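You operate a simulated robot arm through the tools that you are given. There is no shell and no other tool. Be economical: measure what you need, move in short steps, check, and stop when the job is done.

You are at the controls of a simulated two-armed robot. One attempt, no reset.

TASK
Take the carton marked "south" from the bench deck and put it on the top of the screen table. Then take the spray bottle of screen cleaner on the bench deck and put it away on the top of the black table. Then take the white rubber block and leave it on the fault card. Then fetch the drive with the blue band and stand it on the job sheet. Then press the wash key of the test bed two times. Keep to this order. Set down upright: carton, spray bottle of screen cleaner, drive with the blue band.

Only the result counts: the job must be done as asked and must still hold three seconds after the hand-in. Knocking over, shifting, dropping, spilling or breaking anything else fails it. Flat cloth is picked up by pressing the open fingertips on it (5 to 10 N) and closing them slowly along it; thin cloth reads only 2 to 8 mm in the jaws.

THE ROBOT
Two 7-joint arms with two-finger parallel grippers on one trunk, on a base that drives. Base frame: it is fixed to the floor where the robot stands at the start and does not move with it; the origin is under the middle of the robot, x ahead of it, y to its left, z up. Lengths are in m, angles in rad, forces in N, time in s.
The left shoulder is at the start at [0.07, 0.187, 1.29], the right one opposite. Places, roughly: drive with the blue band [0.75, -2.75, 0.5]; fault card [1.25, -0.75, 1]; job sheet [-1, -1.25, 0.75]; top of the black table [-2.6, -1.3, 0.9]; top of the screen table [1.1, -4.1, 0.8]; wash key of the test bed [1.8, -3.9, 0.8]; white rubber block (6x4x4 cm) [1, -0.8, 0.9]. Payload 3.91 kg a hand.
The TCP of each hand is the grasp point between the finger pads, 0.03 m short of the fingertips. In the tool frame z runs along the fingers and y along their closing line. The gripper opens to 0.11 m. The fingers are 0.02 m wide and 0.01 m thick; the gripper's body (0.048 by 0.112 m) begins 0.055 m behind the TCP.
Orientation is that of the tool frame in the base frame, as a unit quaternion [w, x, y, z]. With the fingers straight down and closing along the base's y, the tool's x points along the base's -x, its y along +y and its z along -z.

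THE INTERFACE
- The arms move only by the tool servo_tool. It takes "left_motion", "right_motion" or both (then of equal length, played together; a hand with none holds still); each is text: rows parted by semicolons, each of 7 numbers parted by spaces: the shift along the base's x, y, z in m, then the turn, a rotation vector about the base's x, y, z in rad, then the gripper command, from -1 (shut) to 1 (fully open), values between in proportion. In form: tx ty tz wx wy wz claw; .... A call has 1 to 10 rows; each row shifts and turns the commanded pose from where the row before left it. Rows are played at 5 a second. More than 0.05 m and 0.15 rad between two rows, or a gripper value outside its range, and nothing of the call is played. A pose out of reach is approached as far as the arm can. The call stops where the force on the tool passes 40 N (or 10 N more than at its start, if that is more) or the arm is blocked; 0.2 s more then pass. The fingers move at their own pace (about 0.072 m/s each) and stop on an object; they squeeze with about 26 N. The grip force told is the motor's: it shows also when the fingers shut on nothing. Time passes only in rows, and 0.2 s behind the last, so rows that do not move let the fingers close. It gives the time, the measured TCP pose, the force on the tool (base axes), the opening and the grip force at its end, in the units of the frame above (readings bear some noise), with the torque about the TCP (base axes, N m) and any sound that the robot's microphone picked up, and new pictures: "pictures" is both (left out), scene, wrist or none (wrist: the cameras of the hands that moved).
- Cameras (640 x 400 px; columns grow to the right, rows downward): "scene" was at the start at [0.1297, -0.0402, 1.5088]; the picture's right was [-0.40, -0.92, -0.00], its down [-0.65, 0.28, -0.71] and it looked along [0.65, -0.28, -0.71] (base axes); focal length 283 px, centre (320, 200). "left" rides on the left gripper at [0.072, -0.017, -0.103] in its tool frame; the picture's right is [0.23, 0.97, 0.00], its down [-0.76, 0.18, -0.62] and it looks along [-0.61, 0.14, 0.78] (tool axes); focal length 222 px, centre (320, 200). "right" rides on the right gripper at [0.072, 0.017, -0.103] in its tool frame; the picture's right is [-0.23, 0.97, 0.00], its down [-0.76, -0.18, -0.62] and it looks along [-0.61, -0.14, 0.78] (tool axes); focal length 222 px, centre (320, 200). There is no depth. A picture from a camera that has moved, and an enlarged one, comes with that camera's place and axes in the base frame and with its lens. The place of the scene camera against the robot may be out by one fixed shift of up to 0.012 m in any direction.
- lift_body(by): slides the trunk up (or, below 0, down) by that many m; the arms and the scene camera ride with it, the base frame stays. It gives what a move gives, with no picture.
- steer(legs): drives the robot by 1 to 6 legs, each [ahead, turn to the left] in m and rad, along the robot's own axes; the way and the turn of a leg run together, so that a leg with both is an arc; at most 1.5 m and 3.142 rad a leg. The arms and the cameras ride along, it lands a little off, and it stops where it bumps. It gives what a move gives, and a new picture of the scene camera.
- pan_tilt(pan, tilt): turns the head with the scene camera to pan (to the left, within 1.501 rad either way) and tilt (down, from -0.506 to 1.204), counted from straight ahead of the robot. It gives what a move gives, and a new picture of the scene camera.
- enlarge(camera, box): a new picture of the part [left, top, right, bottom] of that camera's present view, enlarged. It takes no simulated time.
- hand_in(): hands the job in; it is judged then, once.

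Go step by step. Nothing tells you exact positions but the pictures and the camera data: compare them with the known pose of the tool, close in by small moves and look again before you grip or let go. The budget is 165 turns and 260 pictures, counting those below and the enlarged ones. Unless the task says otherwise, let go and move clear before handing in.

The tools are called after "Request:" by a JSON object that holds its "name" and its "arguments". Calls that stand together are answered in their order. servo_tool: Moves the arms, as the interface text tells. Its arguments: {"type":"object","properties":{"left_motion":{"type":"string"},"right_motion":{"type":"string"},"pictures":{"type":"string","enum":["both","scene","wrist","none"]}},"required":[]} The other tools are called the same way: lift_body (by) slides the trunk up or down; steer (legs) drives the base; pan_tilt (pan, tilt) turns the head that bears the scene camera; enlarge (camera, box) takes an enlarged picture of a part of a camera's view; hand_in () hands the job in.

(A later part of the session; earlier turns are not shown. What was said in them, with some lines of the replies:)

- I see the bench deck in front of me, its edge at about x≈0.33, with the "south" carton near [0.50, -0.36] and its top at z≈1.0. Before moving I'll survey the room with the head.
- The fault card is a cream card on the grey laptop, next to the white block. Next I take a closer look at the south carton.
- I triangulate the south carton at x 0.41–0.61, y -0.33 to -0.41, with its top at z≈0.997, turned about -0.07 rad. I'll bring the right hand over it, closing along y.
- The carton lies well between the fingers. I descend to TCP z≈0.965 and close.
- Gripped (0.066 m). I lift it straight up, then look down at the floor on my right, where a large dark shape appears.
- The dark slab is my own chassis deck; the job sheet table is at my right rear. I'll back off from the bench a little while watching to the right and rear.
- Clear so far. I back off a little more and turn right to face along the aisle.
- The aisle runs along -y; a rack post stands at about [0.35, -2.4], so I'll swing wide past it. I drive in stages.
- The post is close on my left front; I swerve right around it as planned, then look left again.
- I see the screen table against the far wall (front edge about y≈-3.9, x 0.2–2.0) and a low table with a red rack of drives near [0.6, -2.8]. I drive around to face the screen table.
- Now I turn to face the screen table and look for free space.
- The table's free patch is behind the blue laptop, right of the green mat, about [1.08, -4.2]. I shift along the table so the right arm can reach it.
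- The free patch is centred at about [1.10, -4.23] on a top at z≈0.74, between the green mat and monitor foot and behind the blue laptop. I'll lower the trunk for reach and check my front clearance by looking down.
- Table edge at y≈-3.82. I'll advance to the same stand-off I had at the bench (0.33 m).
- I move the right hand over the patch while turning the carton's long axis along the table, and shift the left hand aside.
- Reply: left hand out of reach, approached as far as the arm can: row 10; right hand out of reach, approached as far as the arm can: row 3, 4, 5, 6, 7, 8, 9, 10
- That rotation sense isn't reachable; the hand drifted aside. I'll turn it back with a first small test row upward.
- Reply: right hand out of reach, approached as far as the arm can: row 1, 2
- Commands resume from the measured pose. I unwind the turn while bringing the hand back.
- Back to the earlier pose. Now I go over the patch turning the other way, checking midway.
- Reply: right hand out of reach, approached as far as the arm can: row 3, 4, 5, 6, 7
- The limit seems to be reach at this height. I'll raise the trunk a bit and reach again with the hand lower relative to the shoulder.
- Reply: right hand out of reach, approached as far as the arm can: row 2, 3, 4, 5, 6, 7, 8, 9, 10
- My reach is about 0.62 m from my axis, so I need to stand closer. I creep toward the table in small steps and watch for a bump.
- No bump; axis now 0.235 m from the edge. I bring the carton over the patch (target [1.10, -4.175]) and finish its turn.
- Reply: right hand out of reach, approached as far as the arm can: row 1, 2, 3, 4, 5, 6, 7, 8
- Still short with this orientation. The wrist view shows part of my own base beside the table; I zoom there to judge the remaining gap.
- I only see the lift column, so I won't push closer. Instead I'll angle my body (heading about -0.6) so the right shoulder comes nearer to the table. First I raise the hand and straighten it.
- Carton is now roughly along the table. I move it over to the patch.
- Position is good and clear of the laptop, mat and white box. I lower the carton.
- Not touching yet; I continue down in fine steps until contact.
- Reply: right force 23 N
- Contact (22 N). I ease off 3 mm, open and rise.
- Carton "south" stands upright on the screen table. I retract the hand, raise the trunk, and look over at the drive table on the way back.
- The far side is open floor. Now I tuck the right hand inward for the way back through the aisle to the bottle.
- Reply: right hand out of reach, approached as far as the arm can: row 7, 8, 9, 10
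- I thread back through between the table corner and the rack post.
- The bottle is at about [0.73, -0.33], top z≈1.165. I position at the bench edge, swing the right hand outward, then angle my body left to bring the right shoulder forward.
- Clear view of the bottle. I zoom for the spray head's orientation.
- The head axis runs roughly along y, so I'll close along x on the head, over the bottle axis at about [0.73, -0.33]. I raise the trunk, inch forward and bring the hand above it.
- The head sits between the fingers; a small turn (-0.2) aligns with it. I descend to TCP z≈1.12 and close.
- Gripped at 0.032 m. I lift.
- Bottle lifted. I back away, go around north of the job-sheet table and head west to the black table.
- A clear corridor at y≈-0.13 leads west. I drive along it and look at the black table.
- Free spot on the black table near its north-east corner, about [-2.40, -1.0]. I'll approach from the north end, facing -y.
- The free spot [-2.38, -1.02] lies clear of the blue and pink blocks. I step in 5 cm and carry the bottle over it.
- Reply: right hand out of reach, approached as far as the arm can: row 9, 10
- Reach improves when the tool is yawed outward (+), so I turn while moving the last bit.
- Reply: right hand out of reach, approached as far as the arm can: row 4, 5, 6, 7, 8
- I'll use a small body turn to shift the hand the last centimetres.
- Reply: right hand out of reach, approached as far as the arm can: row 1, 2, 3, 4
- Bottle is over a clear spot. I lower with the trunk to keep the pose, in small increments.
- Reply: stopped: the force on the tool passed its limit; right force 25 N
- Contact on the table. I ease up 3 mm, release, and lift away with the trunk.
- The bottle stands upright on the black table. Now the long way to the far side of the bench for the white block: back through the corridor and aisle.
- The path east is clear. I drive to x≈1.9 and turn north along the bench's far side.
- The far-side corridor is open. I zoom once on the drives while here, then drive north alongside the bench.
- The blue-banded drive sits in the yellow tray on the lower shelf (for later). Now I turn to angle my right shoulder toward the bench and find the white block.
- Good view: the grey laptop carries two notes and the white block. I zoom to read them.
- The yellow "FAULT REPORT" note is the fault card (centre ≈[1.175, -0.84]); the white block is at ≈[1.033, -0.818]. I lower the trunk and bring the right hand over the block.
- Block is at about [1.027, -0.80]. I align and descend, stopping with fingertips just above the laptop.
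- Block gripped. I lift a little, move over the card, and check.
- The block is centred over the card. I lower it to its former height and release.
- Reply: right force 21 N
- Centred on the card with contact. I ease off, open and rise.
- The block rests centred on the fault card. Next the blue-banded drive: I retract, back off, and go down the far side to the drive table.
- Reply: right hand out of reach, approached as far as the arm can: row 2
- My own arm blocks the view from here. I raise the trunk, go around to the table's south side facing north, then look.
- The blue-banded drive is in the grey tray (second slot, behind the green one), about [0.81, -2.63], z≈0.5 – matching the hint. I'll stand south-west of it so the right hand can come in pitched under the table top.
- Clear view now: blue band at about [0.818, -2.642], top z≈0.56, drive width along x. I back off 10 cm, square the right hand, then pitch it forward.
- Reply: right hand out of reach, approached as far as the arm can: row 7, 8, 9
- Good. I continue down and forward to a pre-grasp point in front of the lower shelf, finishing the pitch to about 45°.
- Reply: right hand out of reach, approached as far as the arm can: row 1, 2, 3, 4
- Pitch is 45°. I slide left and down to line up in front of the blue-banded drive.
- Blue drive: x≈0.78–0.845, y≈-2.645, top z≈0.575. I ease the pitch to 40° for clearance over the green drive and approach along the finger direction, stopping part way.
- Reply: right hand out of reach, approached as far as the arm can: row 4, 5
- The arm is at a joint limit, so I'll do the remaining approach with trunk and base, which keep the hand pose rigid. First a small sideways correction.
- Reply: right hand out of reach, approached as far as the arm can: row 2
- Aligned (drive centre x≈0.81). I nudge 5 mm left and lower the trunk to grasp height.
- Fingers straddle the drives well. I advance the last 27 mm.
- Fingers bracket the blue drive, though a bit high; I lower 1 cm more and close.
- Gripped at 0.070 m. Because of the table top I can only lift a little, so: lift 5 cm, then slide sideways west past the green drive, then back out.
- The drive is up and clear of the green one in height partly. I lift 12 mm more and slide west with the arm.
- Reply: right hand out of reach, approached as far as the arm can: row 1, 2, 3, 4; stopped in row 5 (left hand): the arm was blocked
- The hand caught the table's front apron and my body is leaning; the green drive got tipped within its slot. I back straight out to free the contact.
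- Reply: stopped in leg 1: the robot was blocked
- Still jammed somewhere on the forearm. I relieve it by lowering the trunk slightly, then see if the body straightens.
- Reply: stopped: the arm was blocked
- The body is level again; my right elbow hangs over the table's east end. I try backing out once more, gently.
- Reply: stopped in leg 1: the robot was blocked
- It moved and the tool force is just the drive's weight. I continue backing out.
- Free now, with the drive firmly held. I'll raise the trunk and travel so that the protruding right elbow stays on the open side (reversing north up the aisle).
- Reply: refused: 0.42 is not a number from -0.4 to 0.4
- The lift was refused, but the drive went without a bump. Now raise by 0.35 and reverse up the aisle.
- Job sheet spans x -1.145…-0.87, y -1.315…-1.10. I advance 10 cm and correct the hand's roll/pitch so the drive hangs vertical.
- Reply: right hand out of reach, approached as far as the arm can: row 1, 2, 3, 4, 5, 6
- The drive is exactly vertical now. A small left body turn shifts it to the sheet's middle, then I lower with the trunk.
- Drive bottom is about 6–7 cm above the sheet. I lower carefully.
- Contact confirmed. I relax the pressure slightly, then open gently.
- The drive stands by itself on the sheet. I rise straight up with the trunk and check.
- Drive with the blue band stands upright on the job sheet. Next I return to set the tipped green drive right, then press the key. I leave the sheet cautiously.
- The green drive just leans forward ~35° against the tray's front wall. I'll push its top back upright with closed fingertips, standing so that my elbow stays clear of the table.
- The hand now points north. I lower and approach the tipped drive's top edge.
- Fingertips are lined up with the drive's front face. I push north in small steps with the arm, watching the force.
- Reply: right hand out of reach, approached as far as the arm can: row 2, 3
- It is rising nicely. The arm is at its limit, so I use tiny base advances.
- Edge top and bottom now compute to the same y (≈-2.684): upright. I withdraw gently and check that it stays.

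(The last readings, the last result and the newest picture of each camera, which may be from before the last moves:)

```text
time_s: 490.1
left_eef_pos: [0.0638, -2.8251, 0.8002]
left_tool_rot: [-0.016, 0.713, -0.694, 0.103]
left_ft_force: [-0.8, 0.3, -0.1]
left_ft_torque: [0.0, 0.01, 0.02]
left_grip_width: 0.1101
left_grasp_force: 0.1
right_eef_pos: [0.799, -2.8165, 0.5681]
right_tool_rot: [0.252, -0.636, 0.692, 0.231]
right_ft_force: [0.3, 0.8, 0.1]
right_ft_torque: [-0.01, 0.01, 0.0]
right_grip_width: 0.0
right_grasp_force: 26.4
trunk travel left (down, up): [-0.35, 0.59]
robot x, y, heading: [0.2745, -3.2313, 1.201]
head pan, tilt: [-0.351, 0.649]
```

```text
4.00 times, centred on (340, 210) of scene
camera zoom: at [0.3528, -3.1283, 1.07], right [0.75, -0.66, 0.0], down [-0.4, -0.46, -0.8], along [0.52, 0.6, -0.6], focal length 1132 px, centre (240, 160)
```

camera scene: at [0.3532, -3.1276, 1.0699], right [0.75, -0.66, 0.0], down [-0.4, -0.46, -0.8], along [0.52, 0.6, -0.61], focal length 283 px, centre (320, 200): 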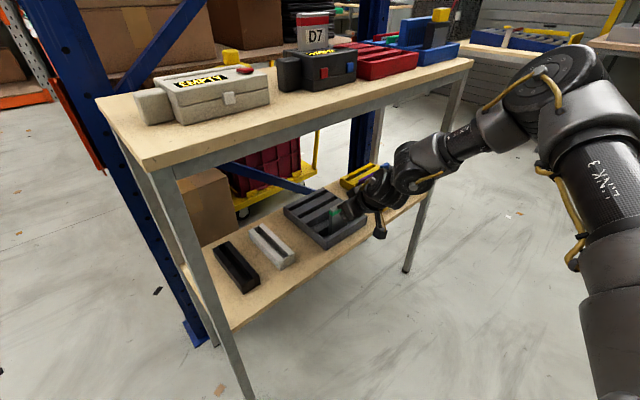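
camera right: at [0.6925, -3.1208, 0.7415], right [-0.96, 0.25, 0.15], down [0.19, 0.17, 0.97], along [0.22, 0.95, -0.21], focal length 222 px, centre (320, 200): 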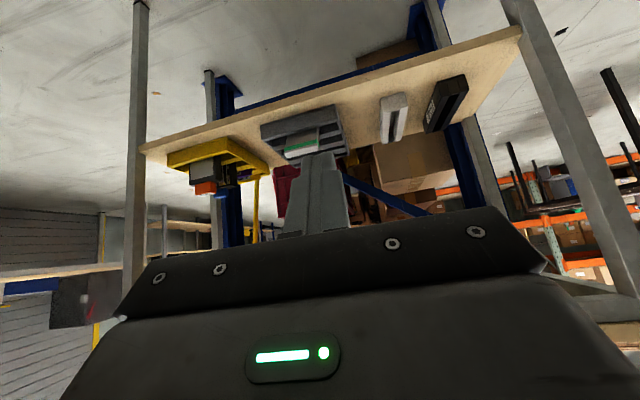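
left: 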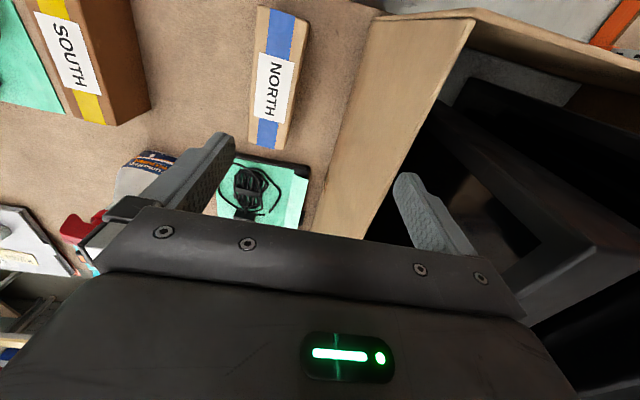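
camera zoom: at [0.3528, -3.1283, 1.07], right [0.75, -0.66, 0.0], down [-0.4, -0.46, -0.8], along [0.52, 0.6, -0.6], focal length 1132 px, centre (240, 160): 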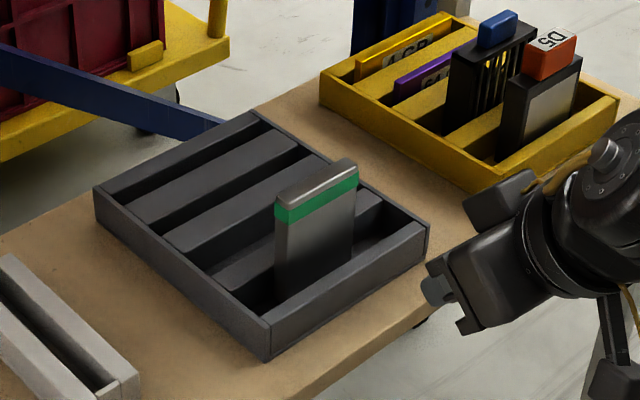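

Green drive stands upright again. Now the wash key at about [1.78, -3.89]: I back off, raise the trunk, and drive to the test bed end.

Request:
{"name": "steer", "arguments": {"legs": [[-0.06, 0]]}}

Request:
{"name": "lift_body", "arguments": {"by": 0.4}}

Request:
{"name": "steer", "arguments": {"legs": [[0, -1.2], [1.5, 0], [0.36, 0], [0, -1.57]]}}

Request:
{"name": "pan_tilt", "arguments": {"pan": -0.3, "tilt": 0.8}}

```text
time_s: 491.1
left_eef_pos: [0.0441, -2.8818, 0.8004]
left_tool_rot: [-0.016, 0.712, -0.694, 0.102]
left_ft_force: [-0.4, 0.8, -0.4]
left_ft_torque: [0.01, -0.03, 0.0]
left_grip_width: 0.1101
left_grasp_force: 0.2
right_eef_pos: [0.7764, -2.8716, 0.569]
right_tool_rot: [0.252, -0.636, 0.692, 0.231]
right_ft_force: [-0.4, 0.5, 0.0]
right_ft_torque: [0.0, 0.03, 0.02]
right_grip_width: 0.0
right_grasp_force: 26.0
trunk travel left (down, up): [-0.35, 0.59]
robot x, y, heading: [0.2488, -3.2906, 1.201]
head pan, tilt: [-0.351, 0.649]
camera scene: at [0.3311, -3.1853, 1.0702], right [0.75, -0.66, 0.0], down [-0.4, -0.45, -0.8], along [0.52, 0.6, -0.6], focal length 283 px, centre (320, 200)
```

scene: 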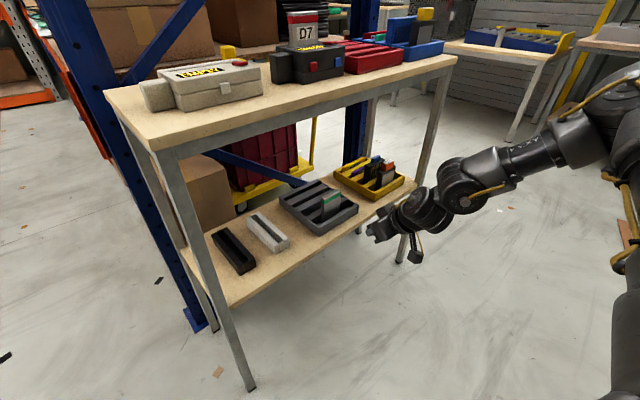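

```text
time_s: 494.9
left_eef_pos: [0.0434, -2.8809, 1.2005]
left_tool_rot: [-0.016, 0.712, -0.694, 0.101]
left_ft_force: [0.3, -1.2, -0.8]
left_ft_torque: [0.02, -0.02, 0.02]
left_grip_width: 0.11
left_grasp_force: 0.0
right_eef_pos: [0.7768, -2.8719, 0.9681]
right_tool_rot: [0.252, -0.636, 0.693, 0.23]
right_ft_force: [-0.4, -0.4, 0.4]
right_ft_torque: [0.02, 0.02, 0.02]
right_grip_width: 0.0001
right_grasp_force: 25.8
trunk travel left (down, up): [-0.75, 0.19]
robot x, y, heading: [0.2528, -3.2899, 1.199]
head pan, tilt: [-0.351, 0.649]
```

```text
time_s: 511.2
left_eef_pos: [2.4629, -3.6146, 1.2005]
left_tool_rot: [-0.097, 0.559, 0.823, -0.033]
left_ft_force: [-0.3, 0.1, 0.3]
left_ft_torque: [-0.03, -0.01, -0.01]
left_grip_width: 0.1101
left_grasp_force: 0.1
right_eef_pos: [1.777, -3.877, 0.969]
right_tool_rot: [0.271, 0.57, 0.747, -0.207]
right_ft_force: [0.3, -0.3, 0.4]
right_ft_torque: [0.0, 0.0, -0.02]
right_grip_width: 0.0
right_grasp_force: 26.5
trunk travel left (down, up): [-0.75, 0.19]
robot x, y, heading: [2.127, -3.3051, -1.586]
head pan, tilt: [-0.351, 0.649]
camera scene: at [2.0999, -3.4423, 1.4701], right [-0.93, 0.36, 0.0], down [0.22, 0.56, -0.8], along [-0.28, -0.74, -0.6], focal length 283 px, centre (320, 200)
```

scene: 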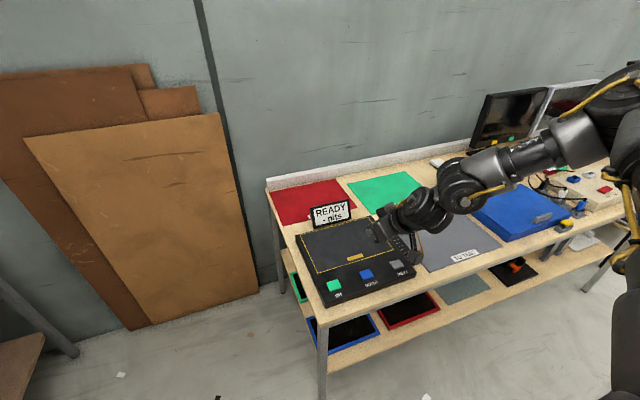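

```text
time_s: 511.9
left_eef_pos: [2.4617, -3.6144, 1.201]
left_tool_rot: [-0.097, 0.558, 0.823, -0.033]
left_ft_force: [0.0, 0.0, 0.4]
left_ft_torque: [0.02, -0.01, 0.04]
left_grip_width: 0.11
left_grasp_force: 0.0
right_eef_pos: [1.7775, -3.8765, 0.9682]
right_tool_rot: [0.271, 0.57, 0.747, -0.208]
right_ft_force: [0.1, -0.6, 0.7]
right_ft_torque: [-0.04, 0.01, 0.04]
right_grip_width: 0.0001
right_grasp_force: 26.1
trunk travel left (down, up): [-0.75, 0.19]
robot x, y, heading: [2.1252, -3.3036, -1.584]
head pan, tilt: [-0.3, 0.799]
camera scene: at [2.1056, -3.438, 1.4575], right [-0.95, 0.31, 0.0], down [0.22, 0.68, -0.7], along [-0.22, -0.66, -0.72], focal length 283 px, centre (320, 200)
```

scene: 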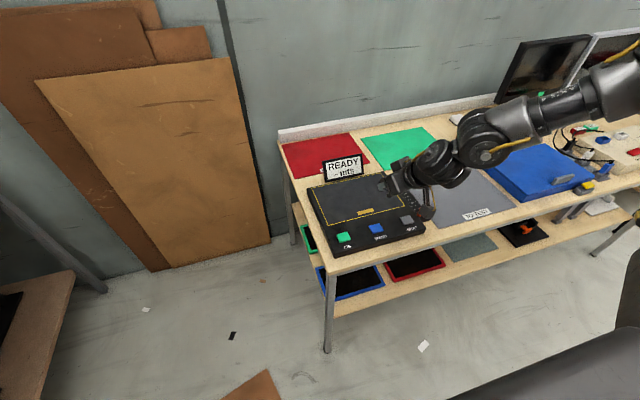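

The fingertips happen to hang right above the wash key. I lower partway and verify with the cameras.

Request:
{"name": "lift_body", "arguments": {"by": -0.1}}

Request:
{"name": "enlarge", "arguments": {"camera": "right", "box": [160, 0, 480, 200]}}

Request:
{"name": "enlarge", "arguments": {"camera": "scene", "box": [300, 100, 500, 260]}}

```text
time_s: 513.2
left_eef_pos: [2.4615, -3.6147, 1.1012]
left_tool_rot: [-0.098, 0.558, 0.823, -0.033]
left_ft_force: [0.4, -0.7, 0.4]
left_ft_torque: [0.0, -0.05, -0.02]
left_grip_width: 0.1101
left_grasp_force: 0.1
right_eef_pos: [1.7777, -3.8775, 0.8693]
right_tool_rot: [0.271, 0.57, 0.748, -0.207]
right_ft_force: [0.6, -1.7, -0.1]
right_ft_torque: [-0.03, -0.01, 0.02]
right_grip_width: 0.0001
right_grasp_force: 26.0
trunk travel left (down, up): [-0.65, 0.29]
robot x, y, heading: [2.1264, -3.3009, -1.582]
head pan, tilt: [-0.3, 0.799]
```

```text
2.00 times, centred on (320, 100) of right
camera zoom: at [1.76, -3.7543, 0.9007], right [0.99, 0.09, 0.14], down [-0.12, -0.22, 0.97], along [0.12, -0.97, -0.21], focal length 444 px, centre (320, 400)
```

zoom: 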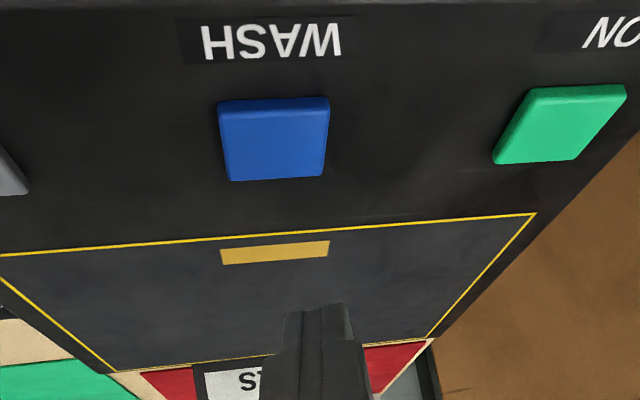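

```text
2.50 times, centred on (400, 180) of scene
camera zoom: at [2.1058, -3.4377, 1.3575], right [-0.95, 0.31, 0.0], down [0.22, 0.68, -0.7], along [-0.22, -0.66, -0.72], focal length 708 px, centre (120, 250)
```

zoom: 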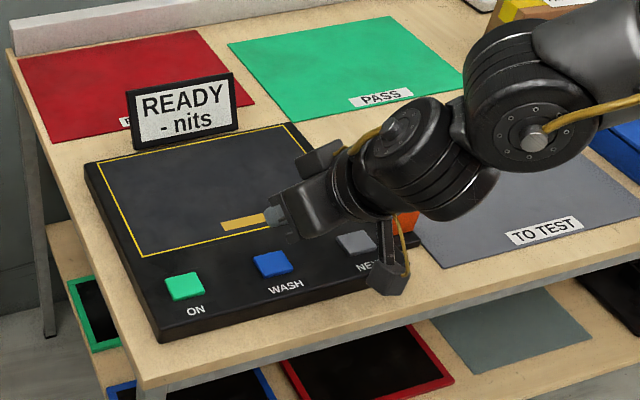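

From the wrist camera the key is at about [1.772, -3.867]; I shift the fingertips over its centre and lower further.

Request:
{"name": "servo_tool", "arguments": {"right_motion": "-0.005 0.01 0 0 0 0 -1; -0.006 0.011 -0.01 0 0 0 -1; 0 0 -0.015 0 0 0 -1; 0 0 0 0 0 0 -1", "pictures": "none"}}

Request:
{"name": "enlarge", "arguments": {"camera": "right", "box": [160, 60, 480, 260]}}

Request:
{"name": "enlarge", "arguments": {"camera": "scene", "box": [340, 150, 460, 250]}}

```text
time_s: 514.2
left_eef_pos: [2.463, -3.6143, 1.1005]
left_tool_rot: [-0.098, 0.558, 0.823, -0.033]
left_ft_force: [0.9, 0.1, 0.3]
left_ft_torque: [-0.02, -0.01, 0.01]
left_grip_width: 0.1101
left_grasp_force: 0.1
right_eef_pos: [1.7658, -3.8549, 0.8433]
right_tool_rot: [0.271, 0.569, 0.748, -0.207]
right_ft_force: [0.1, -0.2, 0.1]
right_ft_torque: [0.02, -0.01, 0.03]
right_grip_width: 0.0
right_grasp_force: 26.1
trunk travel left (down, up): [-0.65, 0.29]
robot x, y, heading: [2.1272, -3.3029, -1.583]
head pan, tilt: [-0.3, 0.799]
```

```text
2.00 times, centred on (320, 160) of right
camera zoom: at [1.7491, -3.7332, 0.8757], right [0.99, 0.09, 0.14], down [-0.12, -0.22, 0.97], along [0.12, -0.97, -0.21], focal length 444 px, centre (320, 280)
```

zoom: 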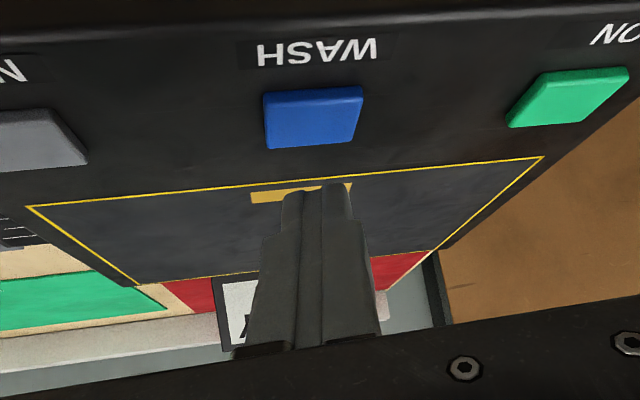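

```text
4.00 times, centred on (400, 200) of scene
camera zoom: at [2.1059, -3.4374, 1.3575], right [-0.95, 0.31, 0.0], down [0.22, 0.68, -0.7], along [-0.22, -0.66, -0.72], focal length 1132 px, centre (0, 200)
```

zoom: 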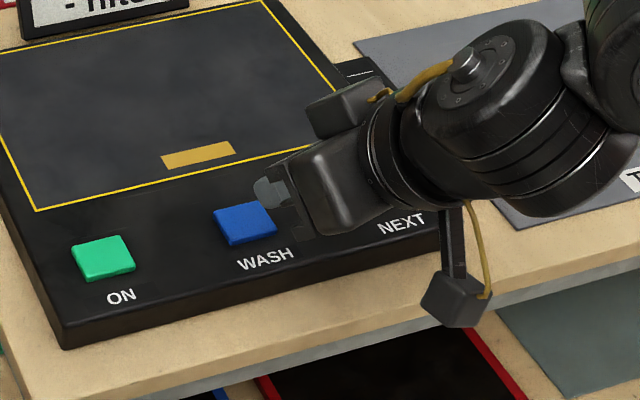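

Triangulated key top: [1.774, -3.881, 0.782]. I correct by 14 mm and approach to just above it.

Request:
{"name": "servo_tool", "arguments": {"right_motion": "0.003 -0.014 0 0 0 0 -1; 0 0 -0.012 0 0 0 -1; 0 0 -0.008 0 0 0 -1; 0 0 0 0 0 0 -1", "pictures": "none"}}

Request:
{"name": "enlarge", "arguments": {"camera": "scene", "box": [340, 150, 460, 250]}}

Request:
{"name": "enlarge", "arguments": {"camera": "right", "box": [160, 60, 480, 260]}}

```text
time_s: 515.2
left_eef_pos: [2.4621, -3.6145, 1.1005]
left_tool_rot: [-0.097, 0.559, 0.823, -0.033]
left_ft_force: [-0.8, 0.2, -0.7]
left_ft_torque: [0.0, 0.02, 0.04]
left_grip_width: 0.11
left_grasp_force: 0.0
right_eef_pos: [1.7685, -3.8719, 0.8233]
right_tool_rot: [0.271, 0.57, 0.748, -0.207]
right_ft_force: [-0.4, 0.1, -0.3]
right_ft_torque: [0.0, 0.02, 0.01]
right_grip_width: 0.0
right_grasp_force: 25.3
trunk travel left (down, up): [-0.65, 0.29]
robot x, y, heading: [2.1258, -3.3022, -1.588]
head pan, tilt: [-0.3, 0.799]
```

```text
4.00 times, centred on (400, 200) of scene
camera zoom: at [2.1057, -3.4377, 1.3575], right [-0.95, 0.31, 0.0], down [0.22, 0.68, -0.7], along [-0.22, -0.66, -0.72], focal length 1132 px, centre (0, 200)
```

zoom: 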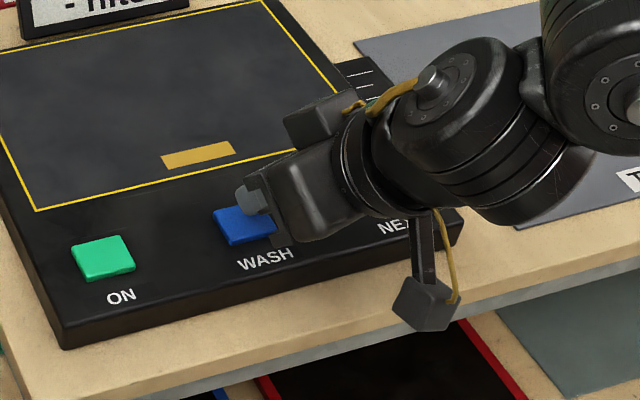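

```text
2.00 times, centred on (320, 160) of right
camera zoom: at [1.7521, -3.7478, 0.8557], right [0.99, 0.09, 0.14], down [-0.12, -0.22, 0.97], along [0.12, -0.97, -0.21], focal length 444 px, centre (320, 280)
```

zoom: 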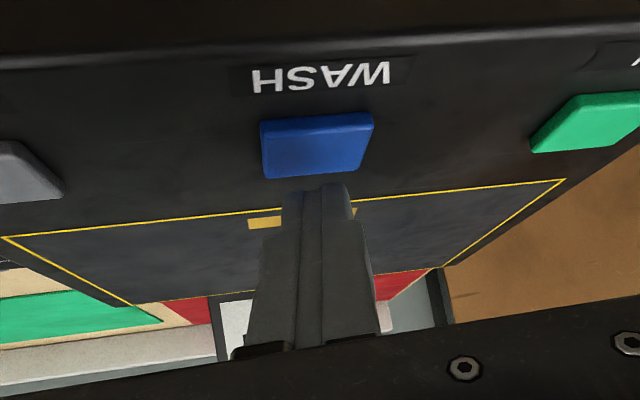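

Fingertips are 12 mm above the key centre. First press: small downward steps.

Request:
{"name": "servo_tool", "arguments": {"right_motion": "0 0 -0.004 0 0 0 -1; 0 0 -0.004 0 0 0 -1; 0 0 -0.004 0 0 0 -1; 0 0 -0.002 0 0 0 -1; 0 0 -0.002 0 0 0 -1", "pictures": "none"}}

```text
time_s: 516.4
left_eef_pos: [2.4633, -3.6135, 1.1013]
left_tool_rot: [-0.098, 0.559, 0.823, -0.033]
left_ft_force: [-0.4, 0.1, 0.2]
left_ft_torque: [0.02, 0.0, 0.01]
left_grip_width: 0.11
left_grasp_force: 0.2
right_eef_pos: [1.7694, -3.8717, 0.8093]
right_tool_rot: [0.271, 0.57, 0.747, -0.209]
right_ft_force: [-1.6, 0.2, 6.0]
right_ft_torque: [-0.07, -0.02, 0.01]
right_grip_width: 0.0
right_grasp_force: 25.7
trunk travel left (down, up): [-0.65, 0.29]
robot x, y, heading: [2.1253, -3.3003, -1.587]
head pan, tilt: [-0.3, 0.799]
heard: click
```

A click was heard at 6 N: first press registered. I release fully.

Request:
{"name": "servo_tool", "arguments": {"right_motion": "0 0 0.004 0 0 0 -1; 0 0 0.006 0 0 0 -1; 0 0 0.006 0 0 0 -1; 0 0 0 0 0 0 -1", "pictures": "none"}}

Request:
{"name": "enlarge", "arguments": {"camera": "scene", "box": [300, 140, 460, 260]}}

```text
time_s: 517.4
left_eef_pos: [2.4625, -3.6143, 1.0997]
left_tool_rot: [-0.097, 0.558, 0.824, -0.034]
left_ft_force: [0.9, -0.3, 0.4]
left_ft_torque: [0.04, 0.0, 0.04]
left_grip_width: 0.1099
left_grasp_force: 0.1
right_eef_pos: [1.7688, -3.8698, 0.823]
right_tool_rot: [0.271, 0.57, 0.748, -0.207]
right_ft_force: [0.2, 0.8, -0.1]
right_ft_torque: [0.03, 0.01, 0.0]
right_grip_width: 0.0003
right_grasp_force: 26.2
trunk travel left (down, up): [-0.65, 0.29]
robot x, y, heading: [2.126, -3.3008, -1.584]
head pan, tilt: [-0.3, 0.799]
```

```text
3.33 times, centred on (380, 200) of scene
camera zoom: at [2.1058, -3.4381, 1.3574], right [-0.95, 0.31, 0.0], down [0.22, 0.68, -0.7], along [-0.22, -0.66, -0.72], focal length 944 px, centre (120, 200)
```

zoom: 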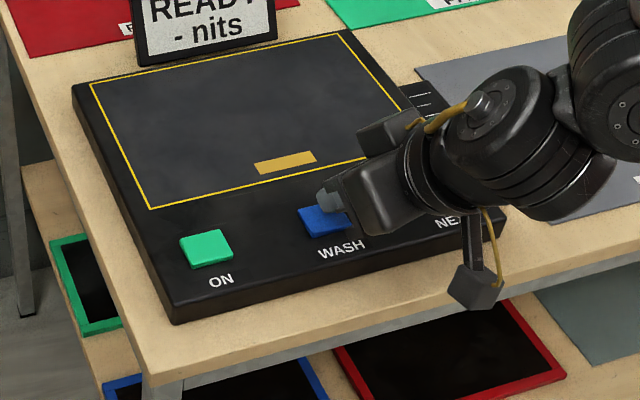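

Released. Second press with the same motion.

Request:
{"name": "servo_tool", "arguments": {"right_motion": "0 -0.001 -0.004 0 0 0 -1; 0 0 -0.004 0 0 0 -1; 0 0 -0.004 0 0 0 -1; 0 0 -0.002 0 0 0 -1; 0 0 -0.0015 0 0 0 -1", "pictures": "none"}}

```text
time_s: 518.6
left_eef_pos: [2.4636, -3.6144, 1.1011]
left_tool_rot: [-0.098, 0.559, 0.823, -0.033]
left_ft_force: [0.0, 0.9, -0.9]
left_ft_torque: [-0.01, 0.03, 0.0]
left_grip_width: 0.1103
left_grasp_force: 0.0
right_eef_pos: [1.7702, -3.8719, 0.8094]
right_tool_rot: [0.271, 0.569, 0.748, -0.209]
right_ft_force: [1.4, 0.9, 7.0]
right_ft_torque: [-0.04, -0.03, 0.05]
right_grip_width: 0.0
right_grasp_force: 26.3
trunk travel left (down, up): [-0.65, 0.29]
robot x, y, heading: [2.1304, -3.3018, -1.584]
head pan, tilt: [-0.3, 0.799]
heard: click
```

Second click heard. I release, rise and back clear, with a final look at the table.

Request:
{"name": "servo_tool", "arguments": {"right_motion": "0 0 0.006 0 0 0 -1; 0 0 0.01 0 0 0 -1; 0 0 0.03 0 0 0 -1; 0 0.01 0.03 0 0 0 -1", "pictures": "none"}}

Request:
{"name": "lift_body", "arguments": {"by": 0.1}}

Request:
{"name": "steer", "arguments": {"legs": [[-0.2, 0]]}}

Request:
{"name": "pan_tilt", "arguments": {"pan": -0.7, "tilt": 0.5}}

```text
time_s: 519.6
left_eef_pos: [2.4623, -3.6138, 1.1012]
left_tool_rot: [-0.098, 0.558, 0.823, -0.033]
left_ft_force: [0.4, 0.1, -0.8]
left_ft_torque: [0.02, 0.02, -0.01]
left_grip_width: 0.11
left_grasp_force: 0.1
right_eef_pos: [1.7667, -3.8601, 0.8849]
right_tool_rot: [0.271, 0.57, 0.747, -0.208]
right_ft_force: [1.1, -0.2, -0.2]
right_ft_torque: [-0.01, 0.02, -0.01]
right_grip_width: 0.0002
right_grasp_force: 25.7
trunk travel left (down, up): [-0.65, 0.29]
robot x, y, heading: [2.1253, -3.3034, -1.583]
head pan, tilt: [-0.3, 0.799]
```

```text
time_s: 520.9
left_eef_pos: [2.4612, -3.6152, 1.2005]
left_tool_rot: [-0.098, 0.559, 0.823, -0.032]
left_ft_force: [0.4, 0.2, -0.1]
left_ft_torque: [-0.02, -0.01, 0.0]
left_grip_width: 0.1098
left_grasp_force: 0.0
right_eef_pos: [1.769, -3.8616, 0.9827]
right_tool_rot: [0.271, 0.57, 0.747, -0.207]
right_ft_force: [-0.9, 0.5, 0.5]
right_ft_torque: [-0.01, 0.02, 0.02]
right_grip_width: 0.0001
right_grasp_force: 26.3
trunk travel left (down, up): [-0.75, 0.19]
robot x, y, heading: [2.1253, -3.3054, -1.585]
head pan, tilt: [-0.3, 0.799]
```

```text
time_s: 522.5
left_eef_pos: [2.4642, -3.4147, 1.2002]
left_tool_rot: [-0.098, 0.559, 0.823, -0.032]
left_ft_force: [-0.3, -0.3, -0.3]
left_ft_torque: [0.04, -0.01, 0.01]
left_grip_width: 0.1102
left_grasp_force: 0.0
right_eef_pos: [1.7704, -3.6607, 0.9834]
right_tool_rot: [0.271, 0.57, 0.747, -0.207]
right_ft_force: [0.1, -0.5, -0.5]
right_ft_torque: [0.0, -0.01, 0.01]
right_grip_width: 0.0
right_grasp_force: 26.3
trunk travel left (down, up): [-0.75, 0.19]
robot x, y, heading: [2.1273, -3.1045, -1.589]
head pan, tilt: [-0.3, 0.799]
camera scene: at [2.1085, -3.238, 1.4573], right [-0.95, 0.31, 0.0], down [0.22, 0.68, -0.7], along [-0.22, -0.66, -0.72], focal length 283 px, centre (320, 200)
```

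scene: 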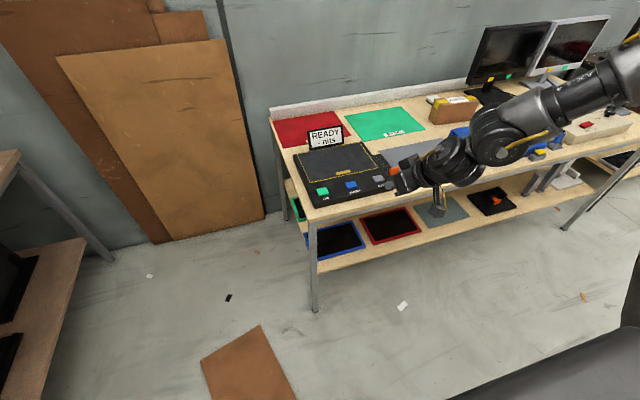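

```text
time_s: 523.4
left_eef_pos: [2.4649, -3.4139, 1.2005]
left_tool_rot: [-0.098, 0.558, 0.823, -0.033]
left_ft_force: [0.1, 0.5, 0.1]
left_ft_torque: [-0.03, -0.02, 0.04]
left_grip_width: 0.11
left_grasp_force: 0.0
right_eef_pos: [1.7707, -3.6599, 0.9833]
right_tool_rot: [0.271, 0.569, 0.748, -0.207]
right_ft_force: [0.0, -1.1, -0.1]
right_ft_torque: [0.01, -0.03, 0.0]
right_grip_width: 0.0
right_grasp_force: 26.2
trunk travel left (down, up): [-0.75, 0.19]
robot x, y, heading: [2.1317, -3.106, -1.589]
head pan, tilt: [-0.7, 0.499]
camera scene: at [2.0742, -3.2291, 1.4834], right [-0.76, 0.66, 0.0], down [0.31, 0.36, -0.88], along [-0.58, -0.66, -0.48], focal length 283 px, centre (320, 200)
```

scene: 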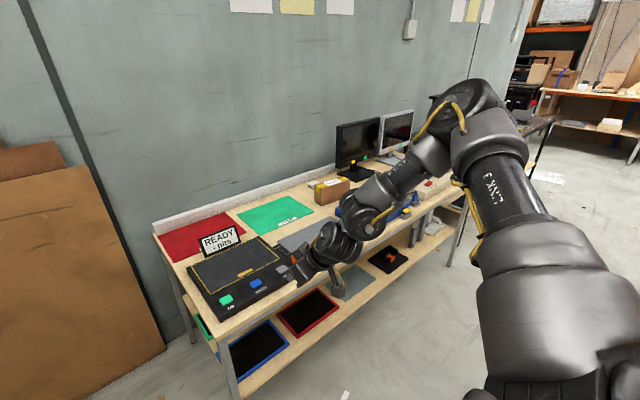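

Carton, bottle, block and drive are all in place, the green drive is back upright, and the wash key has been pressed twice and released. My hands are clear, so I hand in.

Request:
{"name": "hand_in", "arguments": {}}

```text
The job is handed in.
```

I finished all five tasks in order and handed the job in; the result has not come back. One mishap along the way could count against it.

- **Carton "south":** it stands upright on the screen table, in the bare patch behind the blue laptop.
- **Spray bottle:** it stands upright on the black table, near the north-east corner.
- **White rubber block:** it lies centred on the yellow "FAULT REPORT" card.
- **Drive with the blue band:** it stands upright on the job sheet.
- **Wash key:** I pressed it twice, with a click heard each time, and released it fully in between.

**Mishap:** while I was lifting the blue-banded drive out, my hand jammed and tipped the green-banded drive next to it. I pushed the green drive back upright in its slot, and it stayed standing when I let go. My elbow was over the end of that table at the time; the trays there looked undisturbed in later pictures.
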